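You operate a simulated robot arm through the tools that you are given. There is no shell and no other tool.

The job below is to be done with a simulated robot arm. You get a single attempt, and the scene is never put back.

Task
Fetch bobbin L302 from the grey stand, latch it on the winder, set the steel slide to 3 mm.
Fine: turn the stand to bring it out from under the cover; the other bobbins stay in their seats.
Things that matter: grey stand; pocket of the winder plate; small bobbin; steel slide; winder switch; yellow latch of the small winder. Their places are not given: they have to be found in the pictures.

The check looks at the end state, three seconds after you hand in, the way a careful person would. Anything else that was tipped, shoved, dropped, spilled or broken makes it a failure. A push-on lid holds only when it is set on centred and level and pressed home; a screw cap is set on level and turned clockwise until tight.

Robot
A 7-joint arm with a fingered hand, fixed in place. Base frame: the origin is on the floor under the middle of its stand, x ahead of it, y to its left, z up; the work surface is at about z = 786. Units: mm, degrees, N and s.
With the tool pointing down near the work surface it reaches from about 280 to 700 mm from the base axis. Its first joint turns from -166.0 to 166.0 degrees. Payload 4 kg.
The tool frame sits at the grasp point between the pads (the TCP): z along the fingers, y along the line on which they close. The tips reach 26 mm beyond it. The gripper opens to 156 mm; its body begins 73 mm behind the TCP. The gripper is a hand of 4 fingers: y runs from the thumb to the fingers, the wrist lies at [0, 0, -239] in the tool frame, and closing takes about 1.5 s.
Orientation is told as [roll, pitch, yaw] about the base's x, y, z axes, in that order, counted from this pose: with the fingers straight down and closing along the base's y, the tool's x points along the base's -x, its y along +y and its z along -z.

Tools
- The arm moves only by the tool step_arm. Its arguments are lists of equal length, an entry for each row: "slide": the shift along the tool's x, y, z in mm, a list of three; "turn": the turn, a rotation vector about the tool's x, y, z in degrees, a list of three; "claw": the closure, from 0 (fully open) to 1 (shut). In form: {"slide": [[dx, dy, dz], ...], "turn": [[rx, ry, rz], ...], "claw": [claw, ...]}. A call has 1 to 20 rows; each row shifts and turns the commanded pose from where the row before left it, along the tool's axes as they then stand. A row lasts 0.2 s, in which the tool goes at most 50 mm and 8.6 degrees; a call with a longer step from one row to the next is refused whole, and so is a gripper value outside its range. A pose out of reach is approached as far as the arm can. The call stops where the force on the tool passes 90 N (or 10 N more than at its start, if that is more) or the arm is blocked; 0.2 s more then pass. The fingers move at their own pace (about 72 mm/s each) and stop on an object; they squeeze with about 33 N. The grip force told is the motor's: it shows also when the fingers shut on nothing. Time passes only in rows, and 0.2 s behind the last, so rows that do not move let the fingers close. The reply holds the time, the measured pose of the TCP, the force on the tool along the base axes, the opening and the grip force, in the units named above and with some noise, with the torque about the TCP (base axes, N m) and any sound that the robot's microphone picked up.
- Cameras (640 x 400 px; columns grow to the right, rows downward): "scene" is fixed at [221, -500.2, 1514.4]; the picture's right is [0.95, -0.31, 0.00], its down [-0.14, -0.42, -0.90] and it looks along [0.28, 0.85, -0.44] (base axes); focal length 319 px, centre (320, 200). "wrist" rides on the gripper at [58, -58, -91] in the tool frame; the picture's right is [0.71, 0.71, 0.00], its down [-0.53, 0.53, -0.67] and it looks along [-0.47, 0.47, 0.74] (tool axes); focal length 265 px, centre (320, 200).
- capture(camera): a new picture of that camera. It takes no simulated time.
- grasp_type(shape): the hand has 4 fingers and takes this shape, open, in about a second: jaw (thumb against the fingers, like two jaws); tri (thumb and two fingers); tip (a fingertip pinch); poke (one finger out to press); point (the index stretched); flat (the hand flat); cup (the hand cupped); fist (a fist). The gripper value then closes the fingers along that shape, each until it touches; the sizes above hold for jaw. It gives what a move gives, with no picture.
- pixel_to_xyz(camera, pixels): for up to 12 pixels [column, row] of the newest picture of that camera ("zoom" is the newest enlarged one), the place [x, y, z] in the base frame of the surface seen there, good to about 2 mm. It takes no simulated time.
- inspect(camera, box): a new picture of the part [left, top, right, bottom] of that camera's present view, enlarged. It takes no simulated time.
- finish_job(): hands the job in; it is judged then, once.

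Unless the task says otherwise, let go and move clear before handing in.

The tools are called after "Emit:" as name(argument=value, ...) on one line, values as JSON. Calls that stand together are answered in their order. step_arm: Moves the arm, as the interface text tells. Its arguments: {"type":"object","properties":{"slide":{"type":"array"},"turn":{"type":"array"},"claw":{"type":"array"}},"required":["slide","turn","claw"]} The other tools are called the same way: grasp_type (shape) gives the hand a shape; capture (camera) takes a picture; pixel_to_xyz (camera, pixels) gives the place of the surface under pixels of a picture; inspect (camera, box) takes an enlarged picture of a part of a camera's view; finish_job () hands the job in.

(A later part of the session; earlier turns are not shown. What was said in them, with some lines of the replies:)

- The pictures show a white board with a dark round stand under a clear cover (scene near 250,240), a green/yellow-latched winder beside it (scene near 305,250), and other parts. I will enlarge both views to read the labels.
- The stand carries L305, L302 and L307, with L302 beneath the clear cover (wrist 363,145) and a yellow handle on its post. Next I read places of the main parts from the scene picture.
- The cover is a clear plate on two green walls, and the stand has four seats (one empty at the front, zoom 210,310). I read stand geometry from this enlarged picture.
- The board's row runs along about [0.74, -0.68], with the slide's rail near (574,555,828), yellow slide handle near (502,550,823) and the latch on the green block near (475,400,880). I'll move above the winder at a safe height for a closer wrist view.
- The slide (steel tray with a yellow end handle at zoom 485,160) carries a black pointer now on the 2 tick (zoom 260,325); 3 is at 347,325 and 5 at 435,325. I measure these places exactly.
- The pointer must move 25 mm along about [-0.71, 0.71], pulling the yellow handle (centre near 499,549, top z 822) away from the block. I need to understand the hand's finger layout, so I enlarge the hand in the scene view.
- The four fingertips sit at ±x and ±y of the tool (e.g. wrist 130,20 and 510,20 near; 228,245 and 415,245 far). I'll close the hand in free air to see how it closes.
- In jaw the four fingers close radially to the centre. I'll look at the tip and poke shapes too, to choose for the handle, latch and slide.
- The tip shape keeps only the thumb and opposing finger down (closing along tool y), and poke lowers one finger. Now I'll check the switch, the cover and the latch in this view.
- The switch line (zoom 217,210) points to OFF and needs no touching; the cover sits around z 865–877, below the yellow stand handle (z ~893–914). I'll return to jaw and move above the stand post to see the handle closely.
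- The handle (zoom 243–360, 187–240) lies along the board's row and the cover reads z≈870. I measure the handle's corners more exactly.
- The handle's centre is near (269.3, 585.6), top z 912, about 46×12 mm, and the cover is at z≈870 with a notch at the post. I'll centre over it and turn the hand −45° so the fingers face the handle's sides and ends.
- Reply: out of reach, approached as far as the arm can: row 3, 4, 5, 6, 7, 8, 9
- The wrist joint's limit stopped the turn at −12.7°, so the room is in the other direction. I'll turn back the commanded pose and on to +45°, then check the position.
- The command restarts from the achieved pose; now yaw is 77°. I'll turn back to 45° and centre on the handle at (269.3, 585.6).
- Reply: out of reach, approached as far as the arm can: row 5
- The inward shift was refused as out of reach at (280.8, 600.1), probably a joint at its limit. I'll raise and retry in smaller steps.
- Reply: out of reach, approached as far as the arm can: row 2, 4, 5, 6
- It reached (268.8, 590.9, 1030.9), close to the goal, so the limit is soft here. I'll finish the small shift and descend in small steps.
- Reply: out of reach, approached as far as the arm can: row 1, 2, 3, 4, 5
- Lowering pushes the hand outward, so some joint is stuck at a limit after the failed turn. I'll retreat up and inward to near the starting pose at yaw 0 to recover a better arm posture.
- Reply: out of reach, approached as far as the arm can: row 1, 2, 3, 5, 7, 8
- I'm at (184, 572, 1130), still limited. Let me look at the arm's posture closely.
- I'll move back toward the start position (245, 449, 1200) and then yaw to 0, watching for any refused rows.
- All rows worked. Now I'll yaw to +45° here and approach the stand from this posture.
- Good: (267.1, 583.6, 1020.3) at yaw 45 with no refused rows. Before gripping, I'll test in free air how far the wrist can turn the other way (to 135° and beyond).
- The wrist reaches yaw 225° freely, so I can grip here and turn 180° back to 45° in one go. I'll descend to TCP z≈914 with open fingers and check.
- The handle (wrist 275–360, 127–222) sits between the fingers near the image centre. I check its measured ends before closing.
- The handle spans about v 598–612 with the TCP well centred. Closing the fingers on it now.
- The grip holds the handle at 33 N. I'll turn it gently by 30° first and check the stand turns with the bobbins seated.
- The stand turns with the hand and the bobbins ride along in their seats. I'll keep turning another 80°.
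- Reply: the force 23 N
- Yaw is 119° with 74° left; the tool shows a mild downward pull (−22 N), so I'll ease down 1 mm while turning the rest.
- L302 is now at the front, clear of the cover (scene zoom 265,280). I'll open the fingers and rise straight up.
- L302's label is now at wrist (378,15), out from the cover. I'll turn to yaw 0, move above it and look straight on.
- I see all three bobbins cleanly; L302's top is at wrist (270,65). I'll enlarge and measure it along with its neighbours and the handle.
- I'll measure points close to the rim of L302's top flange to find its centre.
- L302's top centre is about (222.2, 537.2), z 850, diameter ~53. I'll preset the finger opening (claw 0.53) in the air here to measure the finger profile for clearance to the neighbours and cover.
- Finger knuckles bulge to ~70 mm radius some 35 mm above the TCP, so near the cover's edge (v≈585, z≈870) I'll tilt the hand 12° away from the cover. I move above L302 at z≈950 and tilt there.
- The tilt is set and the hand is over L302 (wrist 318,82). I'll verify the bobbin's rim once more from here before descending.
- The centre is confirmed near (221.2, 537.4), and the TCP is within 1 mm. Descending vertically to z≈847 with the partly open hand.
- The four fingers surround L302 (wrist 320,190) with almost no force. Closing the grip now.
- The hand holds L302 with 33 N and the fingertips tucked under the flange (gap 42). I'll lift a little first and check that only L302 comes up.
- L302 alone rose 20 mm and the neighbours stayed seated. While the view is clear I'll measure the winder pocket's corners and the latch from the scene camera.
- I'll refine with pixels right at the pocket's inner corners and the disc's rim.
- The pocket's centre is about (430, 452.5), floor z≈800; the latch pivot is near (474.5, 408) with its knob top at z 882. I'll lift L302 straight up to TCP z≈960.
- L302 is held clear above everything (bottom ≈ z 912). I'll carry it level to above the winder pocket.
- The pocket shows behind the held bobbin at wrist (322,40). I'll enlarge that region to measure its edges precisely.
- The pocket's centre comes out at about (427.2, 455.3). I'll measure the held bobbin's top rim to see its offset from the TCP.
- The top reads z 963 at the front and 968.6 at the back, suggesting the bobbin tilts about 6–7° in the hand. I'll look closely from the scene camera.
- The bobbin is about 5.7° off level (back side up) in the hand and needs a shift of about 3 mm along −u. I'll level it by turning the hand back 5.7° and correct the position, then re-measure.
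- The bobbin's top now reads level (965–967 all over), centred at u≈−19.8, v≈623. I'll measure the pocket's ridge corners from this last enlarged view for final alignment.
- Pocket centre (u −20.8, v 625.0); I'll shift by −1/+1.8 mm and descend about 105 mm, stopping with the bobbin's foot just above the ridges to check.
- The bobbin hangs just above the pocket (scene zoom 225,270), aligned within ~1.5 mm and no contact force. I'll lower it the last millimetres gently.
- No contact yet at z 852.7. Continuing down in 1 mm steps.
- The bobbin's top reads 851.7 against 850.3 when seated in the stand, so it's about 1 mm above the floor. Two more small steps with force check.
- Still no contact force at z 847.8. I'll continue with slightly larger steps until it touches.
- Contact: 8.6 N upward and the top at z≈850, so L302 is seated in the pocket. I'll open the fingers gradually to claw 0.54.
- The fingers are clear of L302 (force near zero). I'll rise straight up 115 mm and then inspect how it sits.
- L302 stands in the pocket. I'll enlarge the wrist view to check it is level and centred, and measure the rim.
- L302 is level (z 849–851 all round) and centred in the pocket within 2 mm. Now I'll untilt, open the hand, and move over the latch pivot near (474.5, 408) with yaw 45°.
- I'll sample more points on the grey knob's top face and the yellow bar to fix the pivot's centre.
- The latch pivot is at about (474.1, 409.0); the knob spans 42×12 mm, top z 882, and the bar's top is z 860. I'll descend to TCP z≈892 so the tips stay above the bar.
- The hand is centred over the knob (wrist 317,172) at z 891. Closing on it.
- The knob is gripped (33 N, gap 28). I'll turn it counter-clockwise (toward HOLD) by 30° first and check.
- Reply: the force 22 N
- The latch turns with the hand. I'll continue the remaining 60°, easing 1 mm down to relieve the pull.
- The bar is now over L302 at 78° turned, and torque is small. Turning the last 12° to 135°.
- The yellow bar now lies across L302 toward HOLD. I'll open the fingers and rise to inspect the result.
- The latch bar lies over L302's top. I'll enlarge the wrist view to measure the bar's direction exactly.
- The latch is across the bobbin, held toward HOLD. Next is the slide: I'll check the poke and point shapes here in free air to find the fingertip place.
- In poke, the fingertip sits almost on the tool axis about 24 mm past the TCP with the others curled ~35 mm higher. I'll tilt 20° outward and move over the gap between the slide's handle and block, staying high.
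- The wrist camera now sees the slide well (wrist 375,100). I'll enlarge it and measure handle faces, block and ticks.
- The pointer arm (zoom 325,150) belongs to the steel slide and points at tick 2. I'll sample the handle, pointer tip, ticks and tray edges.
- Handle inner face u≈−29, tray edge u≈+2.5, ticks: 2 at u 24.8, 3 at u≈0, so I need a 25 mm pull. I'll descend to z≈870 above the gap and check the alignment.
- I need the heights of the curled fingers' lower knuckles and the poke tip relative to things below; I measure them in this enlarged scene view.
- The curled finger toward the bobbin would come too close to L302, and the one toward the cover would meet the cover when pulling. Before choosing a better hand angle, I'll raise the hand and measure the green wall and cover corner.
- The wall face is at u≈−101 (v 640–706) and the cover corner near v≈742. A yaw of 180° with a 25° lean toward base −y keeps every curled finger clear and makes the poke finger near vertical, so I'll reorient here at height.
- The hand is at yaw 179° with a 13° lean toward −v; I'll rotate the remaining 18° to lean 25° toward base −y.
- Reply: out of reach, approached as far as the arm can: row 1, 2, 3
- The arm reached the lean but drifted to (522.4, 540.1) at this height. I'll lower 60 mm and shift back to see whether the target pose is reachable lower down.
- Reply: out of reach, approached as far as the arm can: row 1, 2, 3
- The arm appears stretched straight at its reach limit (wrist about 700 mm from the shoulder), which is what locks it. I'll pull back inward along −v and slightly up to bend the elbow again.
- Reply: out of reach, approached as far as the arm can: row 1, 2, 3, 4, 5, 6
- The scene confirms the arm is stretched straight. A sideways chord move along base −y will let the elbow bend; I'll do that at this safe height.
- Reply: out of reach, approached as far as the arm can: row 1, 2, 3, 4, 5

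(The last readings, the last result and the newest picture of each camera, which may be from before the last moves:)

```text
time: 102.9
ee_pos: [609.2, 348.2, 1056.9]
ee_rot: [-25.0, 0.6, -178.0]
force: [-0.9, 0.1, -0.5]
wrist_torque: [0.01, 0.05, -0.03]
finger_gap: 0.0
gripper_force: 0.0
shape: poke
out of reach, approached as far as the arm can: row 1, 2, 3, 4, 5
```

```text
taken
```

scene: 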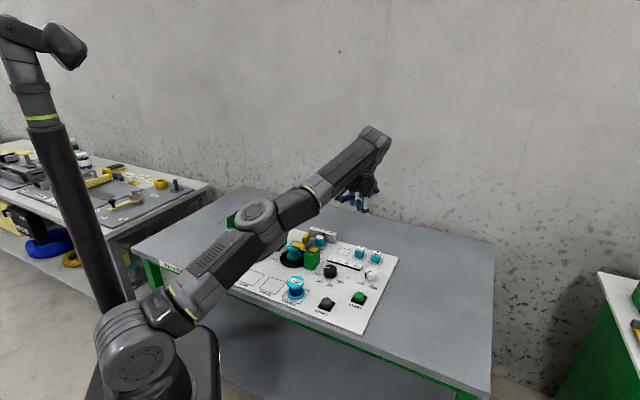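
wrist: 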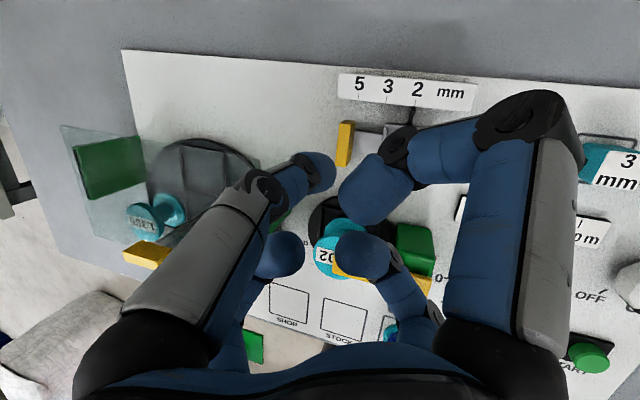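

The elbow is still locked near straight. Last time an upward stretch followed by a sideways-inward move in a new call freed it, so I'll stretch upward first.

Emit:
step_arm(slide=[[0, -16.9, -36.2], [0, -16.9, -36.2], [0, -16.9, -36.2], [0, -16.9, -36.2], [0, 0, 0]], turn=[[0, 0, 0], [0, 0, 0], [0, 0, 0], [0, 0, 0], [0, 0, 0]], claw=[0, 0, 0, 0, 0])

Emit:
step_arm(slide=[[-35, 10, 0], [-35, 10, 0], [-35, 10, 0], [-35, 10, 0], [0, 0, 0]], turn=[[0, 0, 0], [0, 0, 0], [0, 0, 0], [0, 0, 0], [0, 0, 0]], claw=[0, 0, 0, 0, 0])

Emit:
capture(camera="scene")

```text
time: 104.1
ee_pos: [559.8, 321.2, 1170.9]
ee_rot: [-25.1, 0.7, -178.1]
force: [-0.2, -0.8, -0.4]
wrist_torque: [0.01, 0.0, 0.0]
finger_gap: 0.0
gripper_force: 0.0
shape: poke
out of reach, approached as far as the arm can: row 1, 2, 3, 4
```

```text
time: 105.3
ee_pos: [525.1, 321.4, 1214.2]
ee_rot: [-25.1, 0.5, -178.1]
force: [-0.8, -0.4, 0.3]
wrist_torque: [-0.01, -0.03, 0.04]
finger_gap: 0.1
gripper_force: 0.1
shape: poke
out of reach, approached as far as the arm can: row 1, 2, 3, 4
```

```text
taken
```

scene: 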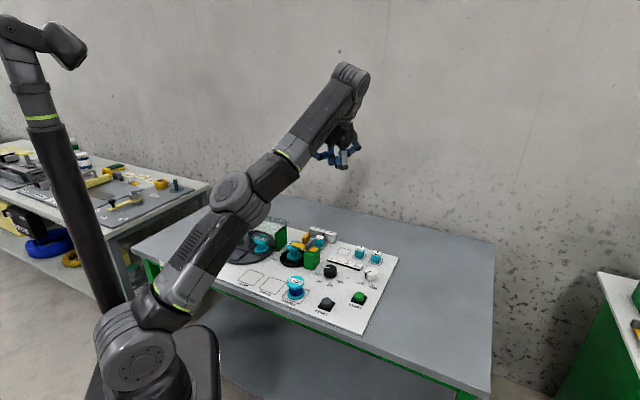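

Still flagged. I'll command a long chord straight back toward the starting region (245, 449, 1203), which lies well inside the reach.

Emit:
step_arm(slide=[[-35, -13.9, 8.1], [-35, -13.9, 8.1], [-35, -13.9, 8.1], [-35, -13.9, 8.1], [-35, -13.9, 8.1], [-35, -13.9, 8.1], [-35, -13.9, 8.1], [-35, -13.9, 8.1], [0, 0, 0], [0, 0, 0]], turn=[[0, 0, 0], [0, 0, 0], [0, 0, 0], [0, 0, 0], [0, 0, 0], [0, 0, 0], [0, 0, 0], [0, 0, 0], [0, 0, 0], [0, 0, 0]], claw=[0, 0, 0, 0, 0, 0, 0, 0, 0, 0])

Emit:
capture(camera="scene")

```text
time: 107.5
ee_pos: [335.5, 483.0, 1280.3]
ee_rot: [-25.0, 0.7, -178.0]
force: [-0.7, 0.1, -0.4]
wrist_torque: [-0.01, 0.01, 0.02]
finger_gap: 0.0
gripper_force: 0.0
shape: poke
out of reach, approached as far as the arm can: row 1, 2, 3, 4, 5, 6, 7, 8
```

```text
taken
```

scene: 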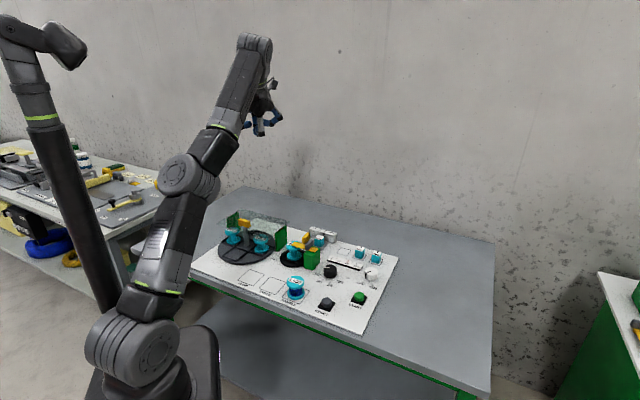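

Still stretched. I'll straighten the hand to pointing down here, as in the earlier recovery.

Emit:
step_arm(slide=[[0, 0, 0], [0, 0, 0], [0, 0, 0], [0, 0, 0]], turn=[[-8.33, 0, 0], [-8.33, 0, 0], [-8.33, 0, 0], [0, 0, 0]], claw=[0, 0, 0, 0])

Emit:
step_arm(slide=[[-10, 15, 0], [-10, 15, 0], [-10, 15, 0], [-10, 15, 0], [0, 0, 0]], turn=[[0, 0, 0], [0, 0, 0], [0, 0, 0], [0, 0, 0], [0, 0, 0]], claw=[0, 0, 0, 0, 0])

```text
time: 108.5
ee_pos: [323.3, 476.5, 1270.8]
ee_rot: [-20.1, 0.8, -178.0]
force: [-0.4, 0.3, 0.5]
wrist_torque: [0.03, 0.03, -0.02]
finger_gap: 0.0
gripper_force: 0.0
shape: poke
out of reach, approached as far as the arm can: row 1, 2, 3
```

```text
time: 109.7
ee_pos: [320.4, 475.7, 1275.3]
ee_rot: [-20.0, 0.7, -178.1]
force: [-0.1, -0.8, 0.3]
wrist_torque: [-0.01, 0.02, 0.02]
finger_gap: 0.1
gripper_force: 0.1
shape: poke
out of reach, approached as far as the arm can: row 1, 2, 3, 4
```

The orientation is limited too while the elbow is locked. I'll stretch fully outward along the shoulder–wrist line, then command a strong inward motion in a new call.

Emit:
step_arm(slide=[[20.6, -34.5, -20.7], [20.6, -34.5, -20.7], [20.6, -34.5, -20.7], [20.6, -34.5, -20.7], [20.6, -34.5, -20.7], [0, 0, 0]], turn=[[0, 0, 0], [0, 0, 0], [0, 0, 0], [0, 0, 0], [0, 0, 0], [0, 0, 0]], claw=[0, 0, 0, 0, 0, 0])

Emit:
step_arm(slide=[[-20.6, 34.5, 20.7], [-20.6, 34.5, 20.7], [-20.6, 34.5, 20.7], [-20.6, 34.5, 20.7], [0, 0, 0]], turn=[[0, 0, 0], [0, 0, 0], [0, 0, 0], [0, 0, 0], [0, 0, 0]], claw=[0, 0, 0, 0, 0])

Emit:
capture(camera="scene")

```text
time: 111.1
ee_pos: [320.7, 475.9, 1275.5]
ee_rot: [-19.9, 0.9, -177.9]
force: [-0.4, 0.1, -0.1]
wrist_torque: [0.01, 0.0, 0.01]
finger_gap: 0.1
gripper_force: 0.1
shape: poke
out of reach, approached as far as the arm can: row 1, 2, 3, 4, 5
```

```text
time: 112.3
ee_pos: [320.4, 475.8, 1275.2]
ee_rot: [-20.0, 0.9, -178.0]
force: [0.5, 0.6, -0.8]
wrist_torque: [0.02, -0.01, 0.0]
finger_gap: 0.3
gripper_force: 0.0
shape: poke
out of reach, approached as far as the arm can: row 1, 2, 3, 4
```

```text
taken
```

scene: 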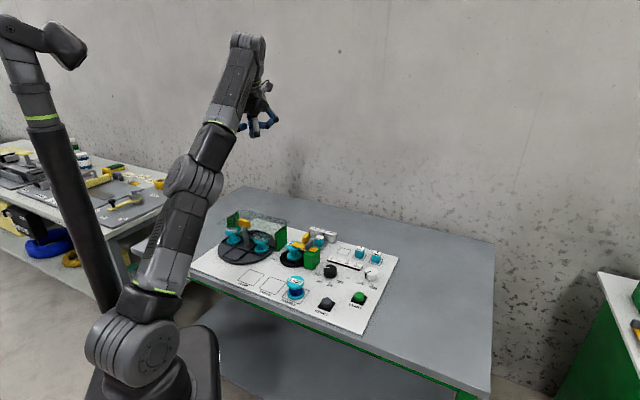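

Pure radial moves do nothing, meaning the elbow is exactly straight. I'll copy what worked before: a sideways sweep with only a small inward part per row.

Emit:
step_arm(slide=[[23.4, 25.4, -9.2], [21.1, 26.6, -9.7], [18.9, 27.6, -10.1], [16.5, 28.5, -10.4], [14.2, 29.3, -10.7], [11.8, 29.8, -10.8], [0, 0, 0]], turn=[[0, 0, 0], [0, 0, 0], [0, 0, 0], [0, 0, 0], [0, 0, 0], [0, 0, 0], [0, 0, 0]], claw=[0, 0, 0, 0, 0, 0, 0])

```text
time: 113.9
ee_pos: [433.2, 301.5, 1275.9]
ee_rot: [-20.0, 0.8, -178.0]
force: [-0.3, -0.8, 0.7]
wrist_torque: [0.03, 0.01, 0.01]
finger_gap: 0.2
gripper_force: 0.0
shape: poke
```

Unlocked: all rows went through. The safe rule is to keep the wrist within about 690 mm of the shoulder (0,0,1010). I'll come down to (420, 430, 1000), well inside that limit, and set the 25° lean there.

Emit:
step_arm(slide=[[-1.6, -3.2, 37.9], [-1.6, -3.2, 37.9], [-1.6, -3.2, 37.9], [-1.6, -3.2, 37.9], [-1.6, -3.2, 37.9], [-1.6, -3.2, 37.9], [-1.6, -3.2, 37.9], [-1.6, -3.2, 37.9], [0, 0, 0], [0, 0, 0]], turn=[[0, 0, 0], [0, 0, 0], [0, 0, 0], [0, 0, 0], [0, 0, 0], [0, 0, 0], [0, 0, 0], [0, 0, 0], [5, 0, 0], [0, 0, 0]], claw=[0, 0, 0, 0, 0, 0, 0, 0, 0, 0])

Emit:
capture(camera="scene")

Emit:
capture(camera="wrist")

```text
time: 116.1
ee_pos: [420.4, 430.0, 998.9]
ee_rot: [-25.2, 0.7, -178.0]
force: [-0.2, 0.3, 0.7]
wrist_torque: [-0.02, 0.01, 0.0]
finger_gap: 0.2
gripper_force: 0.1
shape: poke
```

```text
taken
```

scene: 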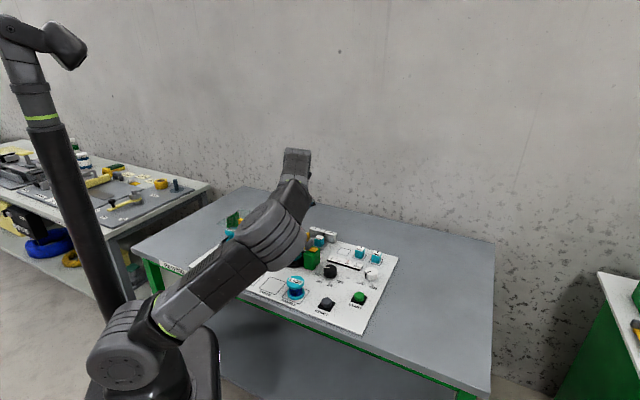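

```text
taken
```

wrist: 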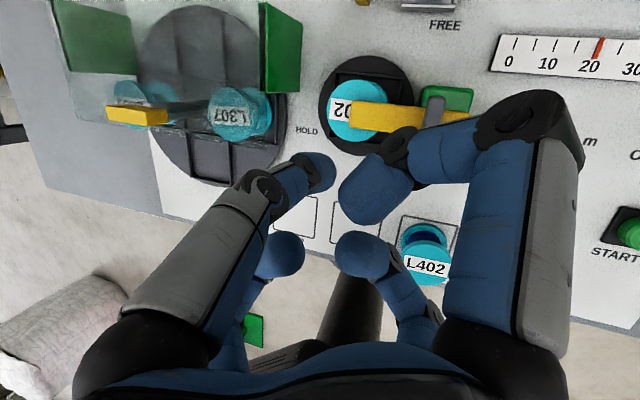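

The arm is bent again, but the elbow looks low. I'll check its height over the board before moving further.

Emit:
pixel_to_xyz(camera="scene", pixels=[[275, 240], [268, 265], [280, 270], [300, 240], [245, 225], [215, 270], [180, 310], [295, 180], [200, 335], [150, 345], [240, 270], [285, 215]])

Emit:
inspect(camera="scene", box=[80, 130, 400, 400])

```text
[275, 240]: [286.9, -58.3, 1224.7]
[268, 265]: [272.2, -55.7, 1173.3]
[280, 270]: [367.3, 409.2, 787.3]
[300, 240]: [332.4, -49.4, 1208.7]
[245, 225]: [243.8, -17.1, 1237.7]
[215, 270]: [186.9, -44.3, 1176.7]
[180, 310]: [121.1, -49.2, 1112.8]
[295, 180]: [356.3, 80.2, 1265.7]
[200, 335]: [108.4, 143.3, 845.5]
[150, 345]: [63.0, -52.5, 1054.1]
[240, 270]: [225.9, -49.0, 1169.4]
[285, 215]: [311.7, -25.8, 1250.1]
```

```text
1.48 times, centred on (240, 265) of scene
```

zoom: 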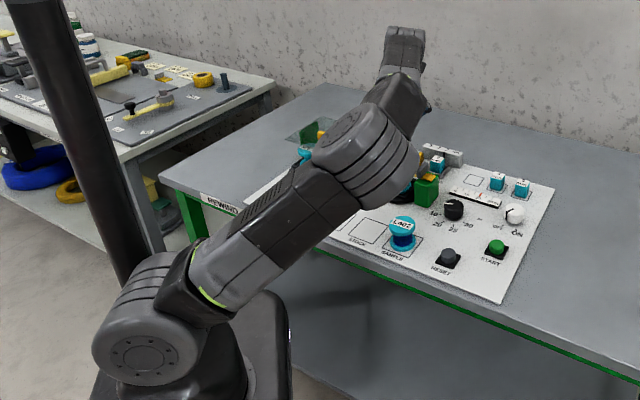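

The elbow is at z≈1170–1230, well clear. I'll move out to the approach pose over the slide's gap at z≈930, where the reach is still within limits.

Emit:
step_arm(slide=[[20.4, -10.7, 20.2], [20.4, -10.7, 20.2], [20.4, -10.7, 20.2], [20.3, -10.7, 20.2], [20.3, -10.6, 20.2], [0, 0, 0]], turn=[[0, 0, 0], [0, 0, 0], [0, 0, 0], [0, 0, 0], [0, 0, 0], [0, 0, 0]], claw=[0, 0, 0, 0, 0, 0])

Emit:
capture(camera="wrist")

Emit:
inspect(camera="scene", box=[260, 150, 380, 270])

```text
time: 117.5
ee_pos: [519.8, 526.3, 931.6]
ee_rot: [-25.0, 0.8, -177.9]
force: [-0.2, -0.4, -0.1]
wrist_torque: [0.0, 0.0, -0.04]
finger_gap: 0.2
gripper_force: 0.2
shape: poke
```

```text
taken
```

wrist: 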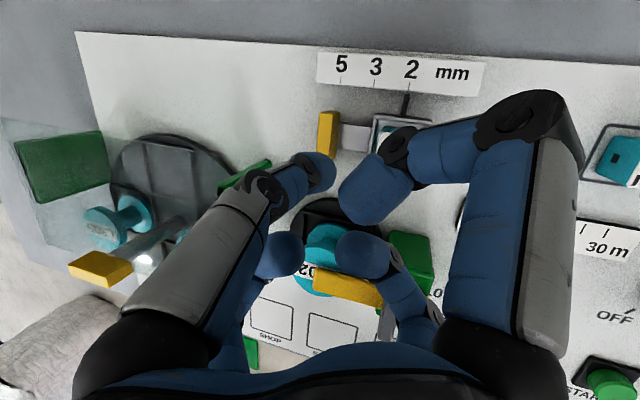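

```text
3.33 times, centred on (320, 210) of scene
```

zoom: 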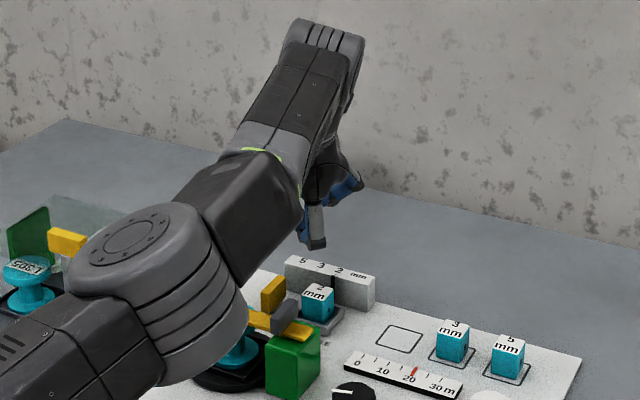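

Reached with no refused rows. I'll measure the poke finger and curled fingers here, plus the slide parts, to plan the vertical descent.

Emit:
pixel_to_xyz(camera="wrist", pixels=[[328, 172], [318, 160], [305, 180], [275, 195], [375, 195], [400, 150], [445, 140], [275, 255], [360, 255], [328, 125], [355, 135], [395, 125]])

Emit:
inspect(camera="scene", box=[290, 190, 350, 250])

Emit:
pixel_to_xyz(camera="zoom", pixels=[[200, 215], [205, 250], [215, 270], [225, 190], [265, 130], [290, 120], [190, 150], [170, 150], [240, 120], [210, 280], [180, 200], [250, 160]])

```text
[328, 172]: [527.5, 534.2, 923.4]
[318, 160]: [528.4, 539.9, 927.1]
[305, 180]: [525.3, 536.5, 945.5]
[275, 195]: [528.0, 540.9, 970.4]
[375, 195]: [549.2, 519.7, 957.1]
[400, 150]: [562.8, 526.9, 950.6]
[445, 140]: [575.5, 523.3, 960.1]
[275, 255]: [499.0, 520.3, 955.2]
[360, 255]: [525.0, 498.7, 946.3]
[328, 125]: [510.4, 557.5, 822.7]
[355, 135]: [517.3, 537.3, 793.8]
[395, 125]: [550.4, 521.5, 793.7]
```

```text
6.67 times, centred on (320, 220) of scene
```

zoom: 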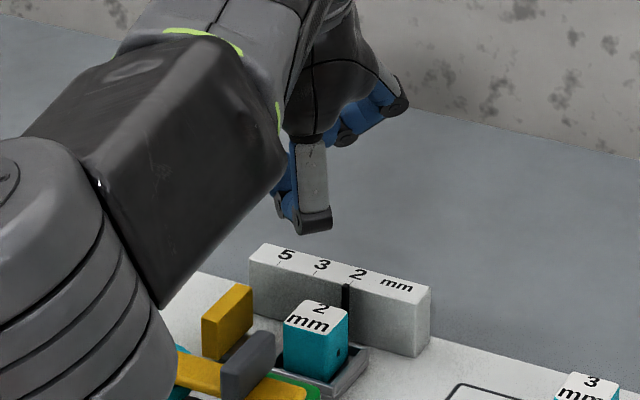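

```text
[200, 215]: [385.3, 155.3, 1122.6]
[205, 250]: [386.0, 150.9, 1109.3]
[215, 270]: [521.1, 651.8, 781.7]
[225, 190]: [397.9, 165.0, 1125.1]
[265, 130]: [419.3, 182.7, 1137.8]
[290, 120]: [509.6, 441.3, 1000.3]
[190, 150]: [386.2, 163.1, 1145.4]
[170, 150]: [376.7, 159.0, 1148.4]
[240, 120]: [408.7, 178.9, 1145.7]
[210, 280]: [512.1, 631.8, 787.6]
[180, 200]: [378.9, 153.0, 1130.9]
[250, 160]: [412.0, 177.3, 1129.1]
```

The poke fingertip is about at u −11, v 746; shifting 6 mm toward −v keeps the curled fingers off the 2 mm block and the latch. I'll make that shift and descend 70 mm, then check.

Emit:
step_arm(slide=[[-4.35, 3.7, -1.7], [0, 7.4, 15.9], [0, 7.4, 15.9], [0, 7.4, 15.9], [0, 7.4, 15.9], [0, 0, 0]], turn=[[0, 0, 0], [0, 0, 0], [0, 0, 0], [0, 0, 0], [0, 0, 0], [0, 0, 0]], claw=[0, 0, 0, 0, 0, 0])

Emit:
capture(camera="wrist")

Emit:
inspect(camera="scene", box=[270, 190, 350, 260])

```text
time: 118.9
ee_pos: [515.0, 521.1, 862.7]
ee_rot: [-25.0, 0.9, -178.0]
force: [0.1, 0.3, 1.2]
wrist_torque: [0.05, 0.0, 0.03]
finger_gap: 0.0
gripper_force: 0.1
shape: poke
```

```text
taken
```

wrist: 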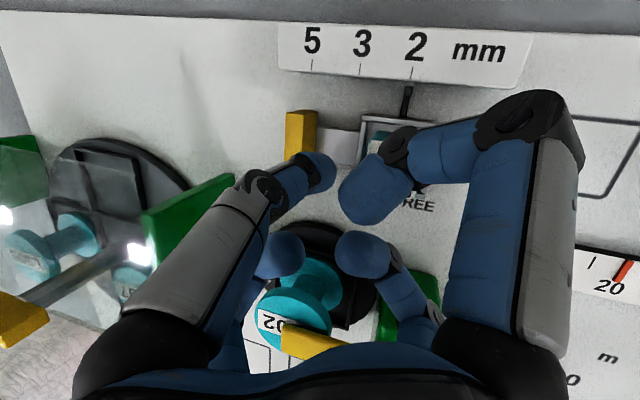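

```text
5.71 times, centred on (310, 225) of scene
```

zoom: 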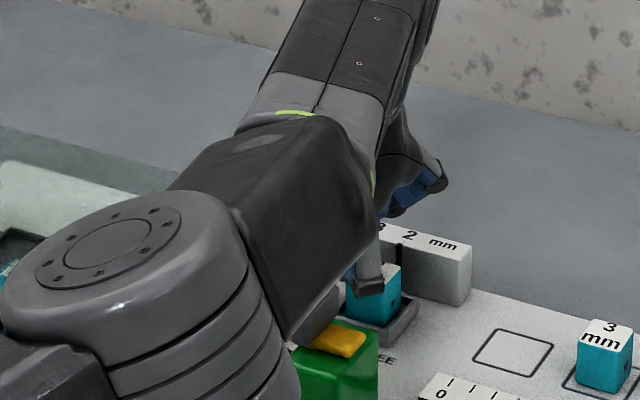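

The hand is at z 863 and the wrist view shows the poke finger (325,170) beside the handle (300,135). I'll measure the nearest knuckle and clearances again.

Emit:
pixel_to_xyz(camera="zoom", pixels=[[372, 285], [365, 292], [360, 290], [370, 265], [380, 290], [355, 300], [395, 300], [380, 270]])

Emit:
pixel_to_xyz(camera="wrist", pixels=[[325, 172], [300, 125], [312, 150], [375, 195], [360, 255], [395, 270], [275, 255], [300, 270], [345, 145], [390, 165], [420, 190], [310, 300]])

Emit:
inspect(camera="wrist", box=[260, 60, 460, 220])

```text
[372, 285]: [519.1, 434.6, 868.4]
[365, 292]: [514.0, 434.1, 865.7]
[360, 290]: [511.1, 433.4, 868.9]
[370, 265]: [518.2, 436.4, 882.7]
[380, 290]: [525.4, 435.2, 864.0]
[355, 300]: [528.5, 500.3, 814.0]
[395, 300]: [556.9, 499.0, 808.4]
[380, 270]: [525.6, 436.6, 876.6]
```

```text
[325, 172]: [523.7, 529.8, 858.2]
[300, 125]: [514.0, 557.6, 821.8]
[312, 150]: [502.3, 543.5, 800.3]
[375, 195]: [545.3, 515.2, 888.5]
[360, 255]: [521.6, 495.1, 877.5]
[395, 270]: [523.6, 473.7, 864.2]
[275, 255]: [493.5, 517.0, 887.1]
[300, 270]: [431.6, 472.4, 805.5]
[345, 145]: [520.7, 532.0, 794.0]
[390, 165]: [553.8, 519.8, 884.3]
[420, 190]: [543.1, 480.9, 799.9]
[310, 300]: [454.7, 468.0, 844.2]
```

```text
2.50 times, centred on (360, 140) of wrist
```

zoom: 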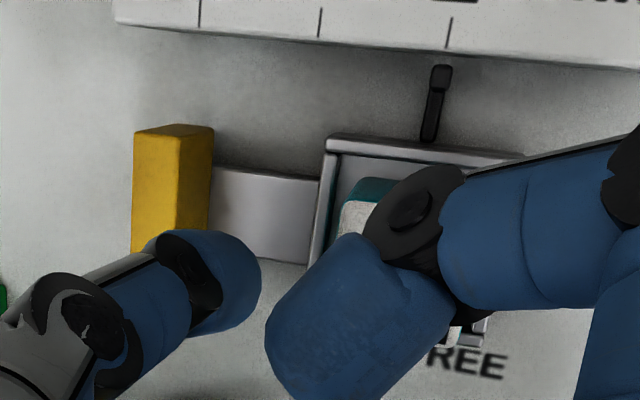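

Clearances look fine: the −y finger will pass 4 mm in front of the block and the +x finger about 8 mm above it. I'll lower the last 30 mm in 10 mm rows.

Emit:
step_arm(slide=[[0, 4.2, 9.1], [0, 4.2, 9.1], [0, 3.8, 8.2], [0, 0, 0]], turn=[[0, 0, 0], [0, 0, 0], [0, 0, 0], [0, 0, 0]], claw=[0, 0, 0, 0])

Emit:
capture(camera="wrist")

Emit:
inspect(camera="scene", box=[280, 210, 360, 270])

```text
time: 119.9
ee_pos: [515.8, 520.7, 835.0]
ee_rot: [-25.0, 0.8, -178.0]
force: [0.0, 0.1, 0.1]
wrist_torque: [-0.01, -0.02, 0.01]
finger_gap: 0.1
gripper_force: 0.0
shape: poke
```

```text
taken
```

wrist: 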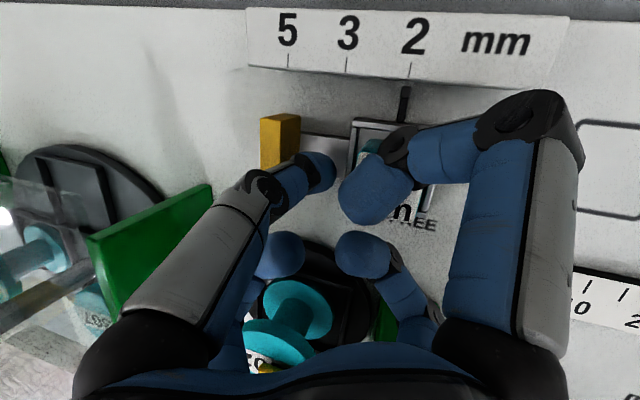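

```text
6.67 times, centred on (320, 240) of scene
```

zoom: 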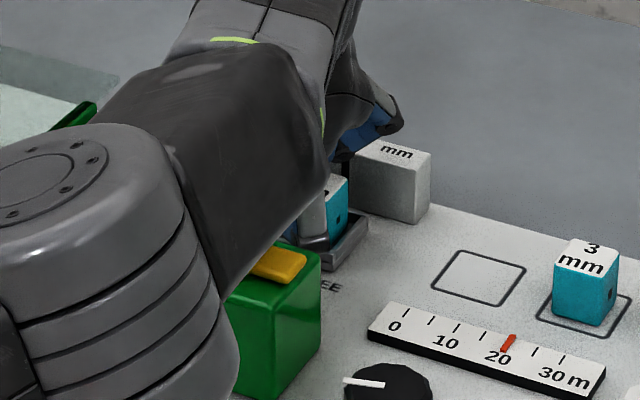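

No contact so far. I'll lower 4 mm more, then approach the handle by 8 mm along −u.

Emit:
step_arm(slide=[[0, 1.7, 3.6], [-2.7, -2.65, 1.24], [-2.7, -2.65, 1.24], [0, 0, 0]], turn=[[0, 0, 0], [0, 0, 0], [0, 0, 0], [0, 0, 0]], claw=[0, 0, 0, 0])

Emit:
inspect(camera="wrist", box=[220, 40, 460, 220])

```text
time: 120.9
ee_pos: [509.4, 526.4, 830.9]
ee_rot: [-24.9, 0.8, -178.0]
force: [0.3, 1.1, -1.2]
wrist_torque: [-0.02, 0.01, 0.01]
finger_gap: 0.1
gripper_force: 0.1
shape: poke
```

```text
2.22 times, centred on (340, 130) of wrist
```

zoom: 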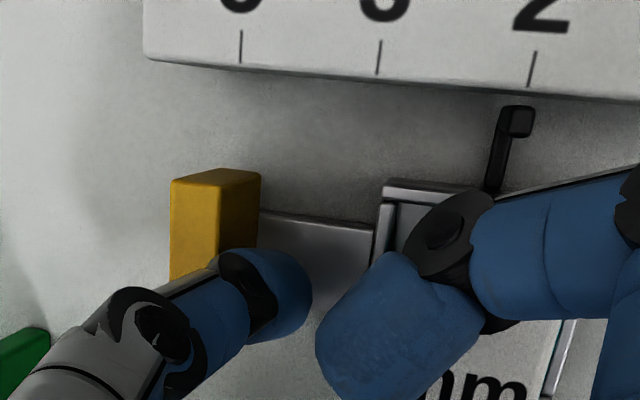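

The fingertip is beside the handle with no contact yet, pointer still at 2. I'll push along −u in small rows, 10 mm, watching force.

Emit:
step_arm(slide=[[-1.7, -1.66, 0.77], [-1.7, -1.66, 0.77], [-1.7, -1.66, 0.77], [-1.7, -1.66, 0.77], [0, 0, 0]], turn=[[0, 0, 0], [0, 0, 0], [0, 0, 0], [0, 0, 0], [0, 0, 0]], claw=[0, 0, 0, 0, 0])

Emit:
inspect(camera="wrist", box=[220, 40, 460, 220])

```text
time: 122.1
ee_pos: [503.2, 533.4, 829.6]
ee_rot: [-25.0, 0.8, -178.0]
force: [0.1, -0.5, -1.0]
wrist_torque: [0.02, 0.0, 0.02]
finger_gap: 0.2
gripper_force: 0.0
shape: poke
```

```text
2.22 times, centred on (340, 130) of wrist
```

zoom: 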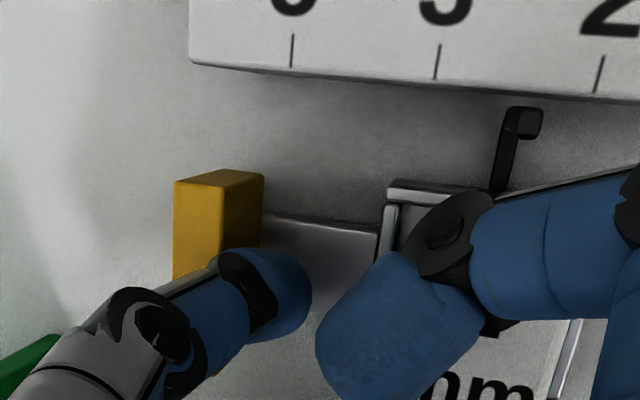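

The slide follows the finger: the pointer has left tick 2 toward 3 with hardly any force. I measure pointer and ticks to compute what remains.

Emit:
pixel_to_xyz(camera="zoom", pixels=[[525, 118], [520, 125], [600, 75], [437, 60], [291, 50], [508, 160], [500, 185], [240, 180], [220, 178], [250, 200]])

```text
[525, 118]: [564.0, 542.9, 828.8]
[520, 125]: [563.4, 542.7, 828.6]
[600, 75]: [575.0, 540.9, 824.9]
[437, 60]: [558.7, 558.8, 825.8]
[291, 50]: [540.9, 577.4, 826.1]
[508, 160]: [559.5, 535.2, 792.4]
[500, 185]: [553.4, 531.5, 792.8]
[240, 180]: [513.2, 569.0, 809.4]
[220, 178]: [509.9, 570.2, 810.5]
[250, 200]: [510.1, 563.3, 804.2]
```

The pointer is at u≈14.9 and tick 3 at u≈0, so about 15 mm remain. I'll push 12 mm more.

Emit:
step_arm(slide=[[-1.7, -1.66, 0.77], [-1.7, -1.66, 0.77], [-1.7, -1.66, 0.77], [-1.7, -1.66, 0.77], [-1.36, -1.33, 0.62], [0, 0, 0]], turn=[[0, 0, 0], [0, 0, 0], [0, 0, 0], [0, 0, 0], [0, 0, 0], [0, 0, 0]], claw=[0, 0, 0, 0, 0, 0])

Emit:
inspect(camera="wrist", box=[220, 20, 460, 200])

```text
time: 123.5
ee_pos: [494.1, 541.4, 829.1]
ee_rot: [-25.0, 0.8, -178.1]
force: [0.6, 0.1, 0.9]
wrist_torque: [0.0, 0.01, -0.03]
finger_gap: 0.0
gripper_force: 0.0
shape: poke
```

```text
2.22 times, centred on (340, 110) of wrist
```

zoom: 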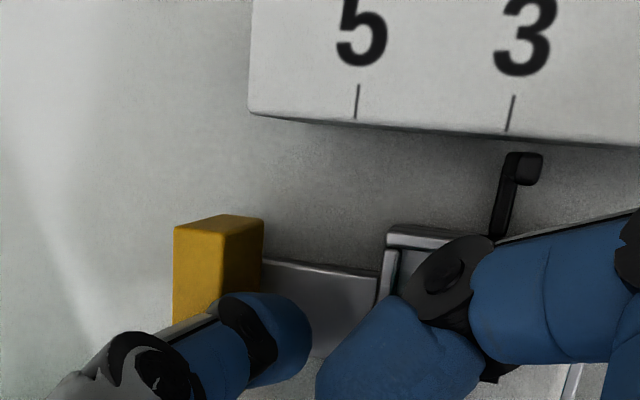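

Emit:
pixel_to_xyz(camera="zoom", pixels=[[525, 165], [520, 172], [530, 160], [510, 115], [512, 105], [357, 105], [357, 95], [508, 205], [498, 230], [525, 155]])

```text
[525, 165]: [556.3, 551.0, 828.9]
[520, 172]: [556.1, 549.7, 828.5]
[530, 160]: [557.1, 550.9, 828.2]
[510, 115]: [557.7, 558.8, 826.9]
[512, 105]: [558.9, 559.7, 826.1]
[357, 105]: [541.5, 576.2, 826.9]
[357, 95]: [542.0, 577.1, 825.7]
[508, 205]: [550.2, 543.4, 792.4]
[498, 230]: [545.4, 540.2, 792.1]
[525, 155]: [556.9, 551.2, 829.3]
```

The pointer is at u≈4.1 and tick 3 at u≈−0.6. I'll push about 4.4 mm more.

Emit:
step_arm(slide=[[-1.5, -1.46, 0.68], [-1.5, -1.46, 0.68], [0, 0, 0], [0, 0, 0]], turn=[[0, 0, 0], [0, 0, 0], [0, 0, 0], [0, 0, 0]], claw=[0, 0, 0, 0])

Emit:
inspect(camera="wrist", box=[220, 20, 460, 200])

Emit:
pixel_to_xyz(camera="zoom", pixels=[[525, 175], [520, 182], [530, 172], [525, 165], [540, 120], [541, 110], [385, 105], [508, 220], [498, 245], [527, 178]])

```text
time: 124.5
ee_pos: [491.7, 545.1, 830.7]
ee_rot: [-25.0, 0.8, -178.1]
force: [0.6, -0.2, 0.4]
wrist_torque: [-0.01, -0.01, 0.03]
finger_gap: 0.1
gripper_force: 0.0
shape: poke
```

```text
2.22 times, centred on (340, 110) of wrist
```

zoom: 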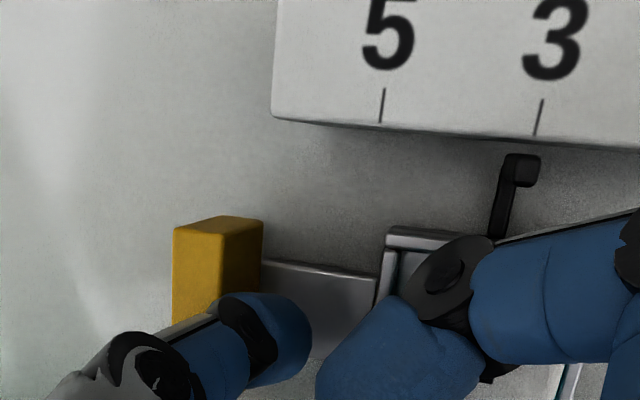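

```text
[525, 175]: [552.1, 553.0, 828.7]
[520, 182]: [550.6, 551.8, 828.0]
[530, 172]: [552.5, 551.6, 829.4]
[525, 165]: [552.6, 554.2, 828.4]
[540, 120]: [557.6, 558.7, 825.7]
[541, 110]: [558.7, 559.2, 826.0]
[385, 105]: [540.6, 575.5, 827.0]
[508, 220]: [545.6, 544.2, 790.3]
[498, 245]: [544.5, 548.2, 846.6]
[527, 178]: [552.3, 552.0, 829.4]
```

The pointer now reads u≈−0.35 against tick 3 at u≈−0.57: aligned within about 0.3 mm. I'll back the finger off by 8 mm along +u and verify the slide stays.

Emit:
step_arm(slide=[[2.7, 2.65, -1.24], [2.7, 2.65, -1.24], [0, 0, 0]], turn=[[0, 0, 0], [0, 0, 0], [0, 0, 0]], claw=[0, 0, 0])

Emit:
inspect(camera="wrist", box=[220, 20, 460, 200])

```text
time: 125.3
ee_pos: [496.7, 538.7, 829.8]
ee_rot: [-25.0, 0.7, -178.0]
force: [-0.4, 0.6, -0.8]
wrist_torque: [0.04, 0.01, -0.04]
finger_gap: 0.1
gripper_force: 0.0
shape: poke
```

```text
2.22 times, centred on (340, 110) of wrist
```

zoom: 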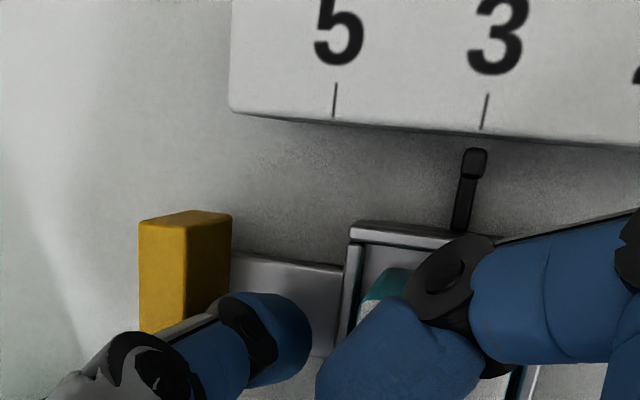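

The slide stays put with the pointer in line with tick 3. I'll rise straight up 100 mm away from it.

Emit:
step_arm(slide=[[0, -4.2, -9.1], [0, -8.5, -18.1], [0, -10.6, -22.7], [0, -10.6, -22.7], [0, -8.5, -18.1], [0, 0, 0]], turn=[[0, 0, 0], [0, 0, 0], [0, 0, 0], [0, 0, 0], [0, 0, 0], [0, 0, 0]], claw=[0, 0, 0, 0, 0, 0])

Emit:
capture(camera="wrist")

Emit:
inspect(camera="wrist", box=[260, 30, 480, 200])

```text
time: 126.7
ee_pos: [497.0, 539.9, 929.6]
ee_rot: [-25.0, 0.8, -178.0]
force: [0.0, -0.1, 0.7]
wrist_torque: [0.02, -0.03, 0.01]
finger_gap: 0.1
gripper_force: 0.0
shape: poke
```

```text
taken
```

wrist: 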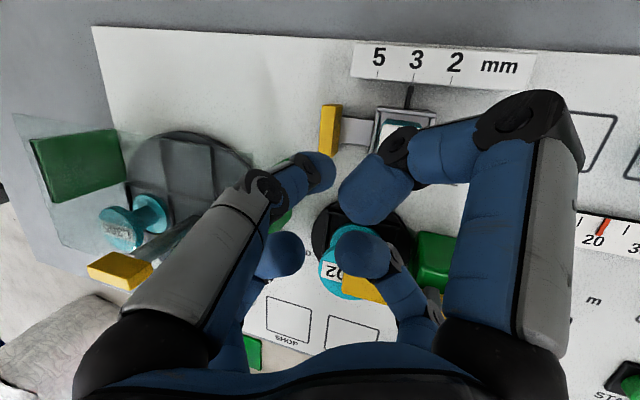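

```text
2.35 times, centred on (370, 115) of wrist
```

zoom: 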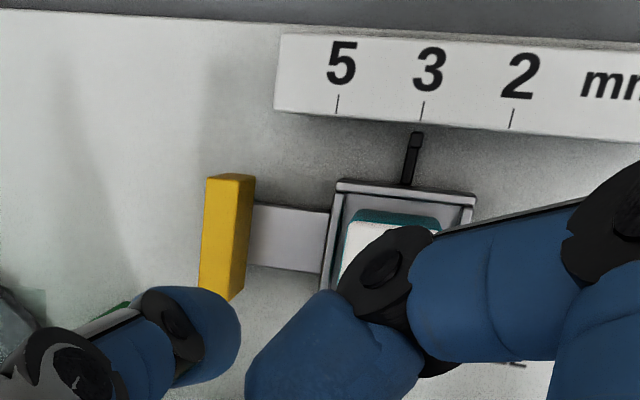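

The pointer (zoom 416,135) lines up with tick 3. I'll retreat inward to (420, 430, 1000) and then check the whole scene.

Emit:
step_arm(slide=[[-16.2, 13.5, -21.8], [-16.2, 13.5, -21.8], [-16.2, 13.5, -21.8], [-16.2, 13.5, -21.8], [-16.2, 13.5, -21.8], [0, 0, 0]], turn=[[0, 0, 0], [0, 0, 0], [0, 0, 0], [0, 0, 0], [0, 0, 0], [0, 0, 0]], claw=[0, 0, 0, 0, 0, 0])

Emit:
capture(camera="wrist")

Emit:
capture(camera="scene")

```text
time: 128.1
ee_pos: [416.2, 429.6, 999.0]
ee_rot: [-25.0, 0.8, -177.9]
force: [0.1, 0.6, -0.5]
wrist_torque: [-0.01, -0.02, 0.01]
finger_gap: 0.0
gripper_force: 0.1
shape: poke
```

```text
taken
```

wrist: 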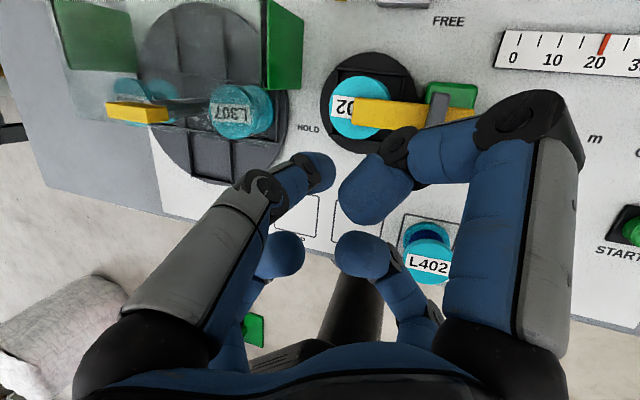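

```text
taken
```

scene: 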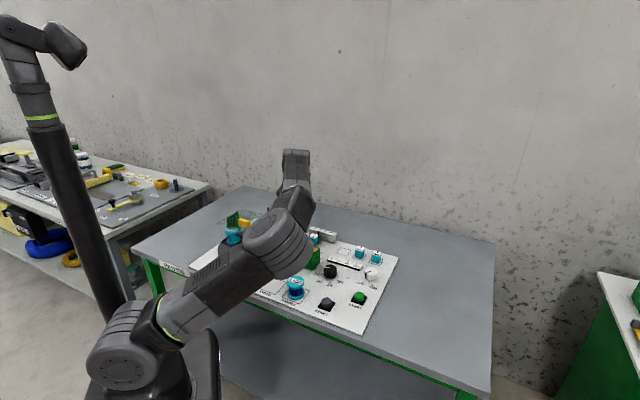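

All looks in order; now I'll lift the arm higher and back so the scene camera sees the whole board for a final check.

Emit:
step_arm(slide=[[-13.8, 1.4, -33.7], [-13.8, 1.4, -33.7], [-13.8, 1.4, -33.7], [-13.8, 1.4, -33.7], [-13.8, 1.4, -33.7], [0, 0, 0]], turn=[[0, 0, 0], [0, 0, 0], [0, 0, 0], [0, 0, 0], [0, 0, 0], [0, 0, 0]], claw=[0, 0, 0, 0, 0, 0])

Emit:
capture(camera="scene")

Emit:
inspect(camera="scene", box=[260, 210, 400, 310])

Emit:
capture(camera="wrist")

```text
time: 129.5
ee_pos: [348.6, 349.4, 1148.6]
ee_rot: [-25.0, 0.8, -178.0]
force: [-0.5, -0.4, 0.3]
wrist_torque: [0.0, 0.0, 0.01]
finger_gap: 0.0
gripper_force: 0.2
shape: poke
```

```text
taken
```

scene: 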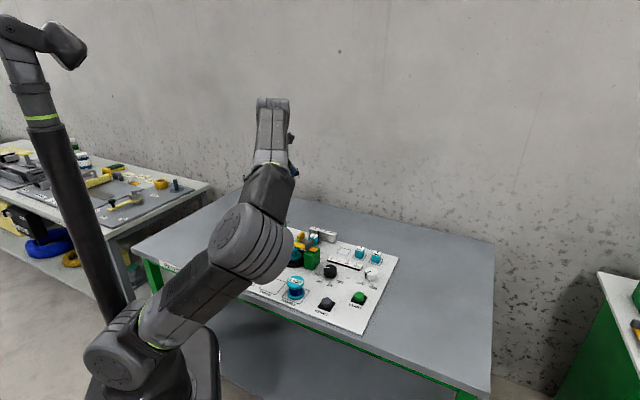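

```text
4.00 times, centred on (330, 260) of scene
```

zoom: 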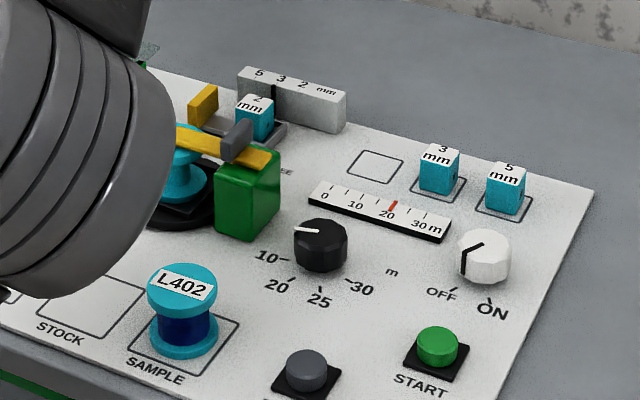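

```text
taken
```

wrist: 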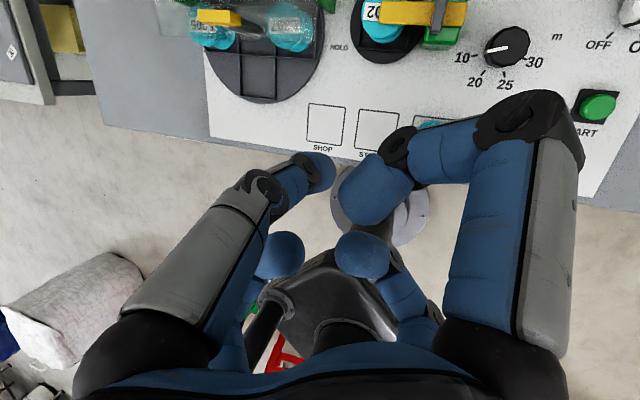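

The scene zoom shows the latch over L302, the pointer under "3", and all else in place. I'll take one closer look at the stand's remaining bobbins and the latch.

Emit:
inspect(camera="wrist", box=[150, 0, 480, 110])

Emit:
pixel_to_xyz(camera="zoom", pixels=[[130, 45], [280, 55], [275, 30], [420, 50], [440, 20], [500, 20], [560, 25]])

Emit:
inspect(camera="scene", box=[295, 215, 355, 260])

```text
1.94 times, centred on (315, 55) of wrist
```

zoom: 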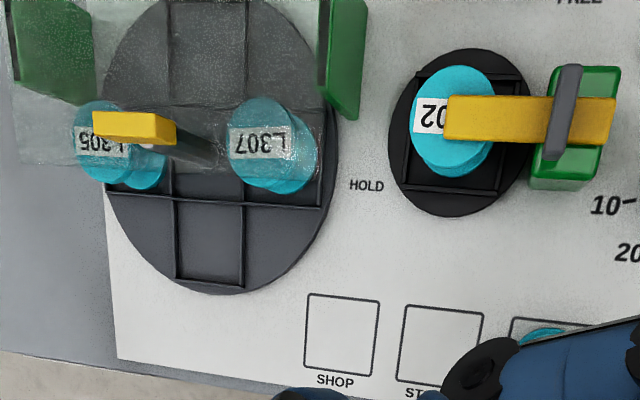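

```text
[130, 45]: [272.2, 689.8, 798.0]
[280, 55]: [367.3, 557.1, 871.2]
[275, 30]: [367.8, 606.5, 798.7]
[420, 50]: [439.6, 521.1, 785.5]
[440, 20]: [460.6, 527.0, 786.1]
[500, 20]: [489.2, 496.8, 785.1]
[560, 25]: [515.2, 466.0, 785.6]
```

```text
8.89 times, centred on (325, 238) of scene
```

zoom: 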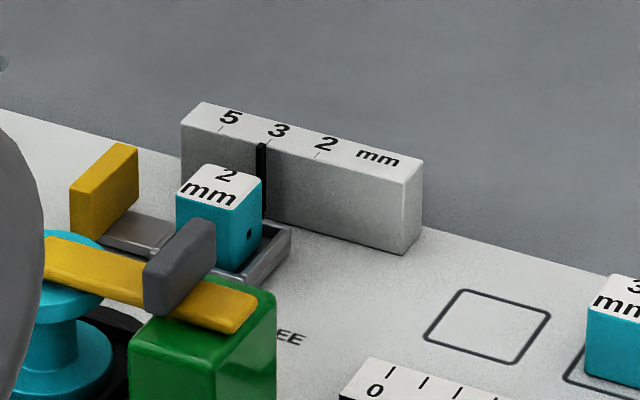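

The final views show L302 latched under the yellow bar toward HOLD, L305 and L307 seated on the stand, the slide's pointer on the 3 tick (zoom 262,145), and the switch still OFF. The hand is empty and clear, so I hand in.

Emit:
finish_job()

```text
The job is handed in.
```

The job is handed in. From the last pictures, all three parts look done, but I have no result from the check yet.

- **Bobbin:** I turned the grey stand half a turn to bring L302 out from under the cover. L302 now sits level in the winder pocket. L305 and L307 stayed in their seats on the stand.
- **Latch:** The yellow latch is turned to HOLD and lies across the top of L302.
- **Steel slide:** The pointer measured within about 0.3 mm of the 3 tick, and the slide stayed put when I backed the finger off. The block marked "2 mm" is still in the slide's tray. I took "set to 3 mm" to mean the pointer, not swapping that block.
- **Everything else:** I left the winder switch at OFF. The other blocks, the dial and the buttons look untouched. The hand was empty and clear of the board when I handed in.
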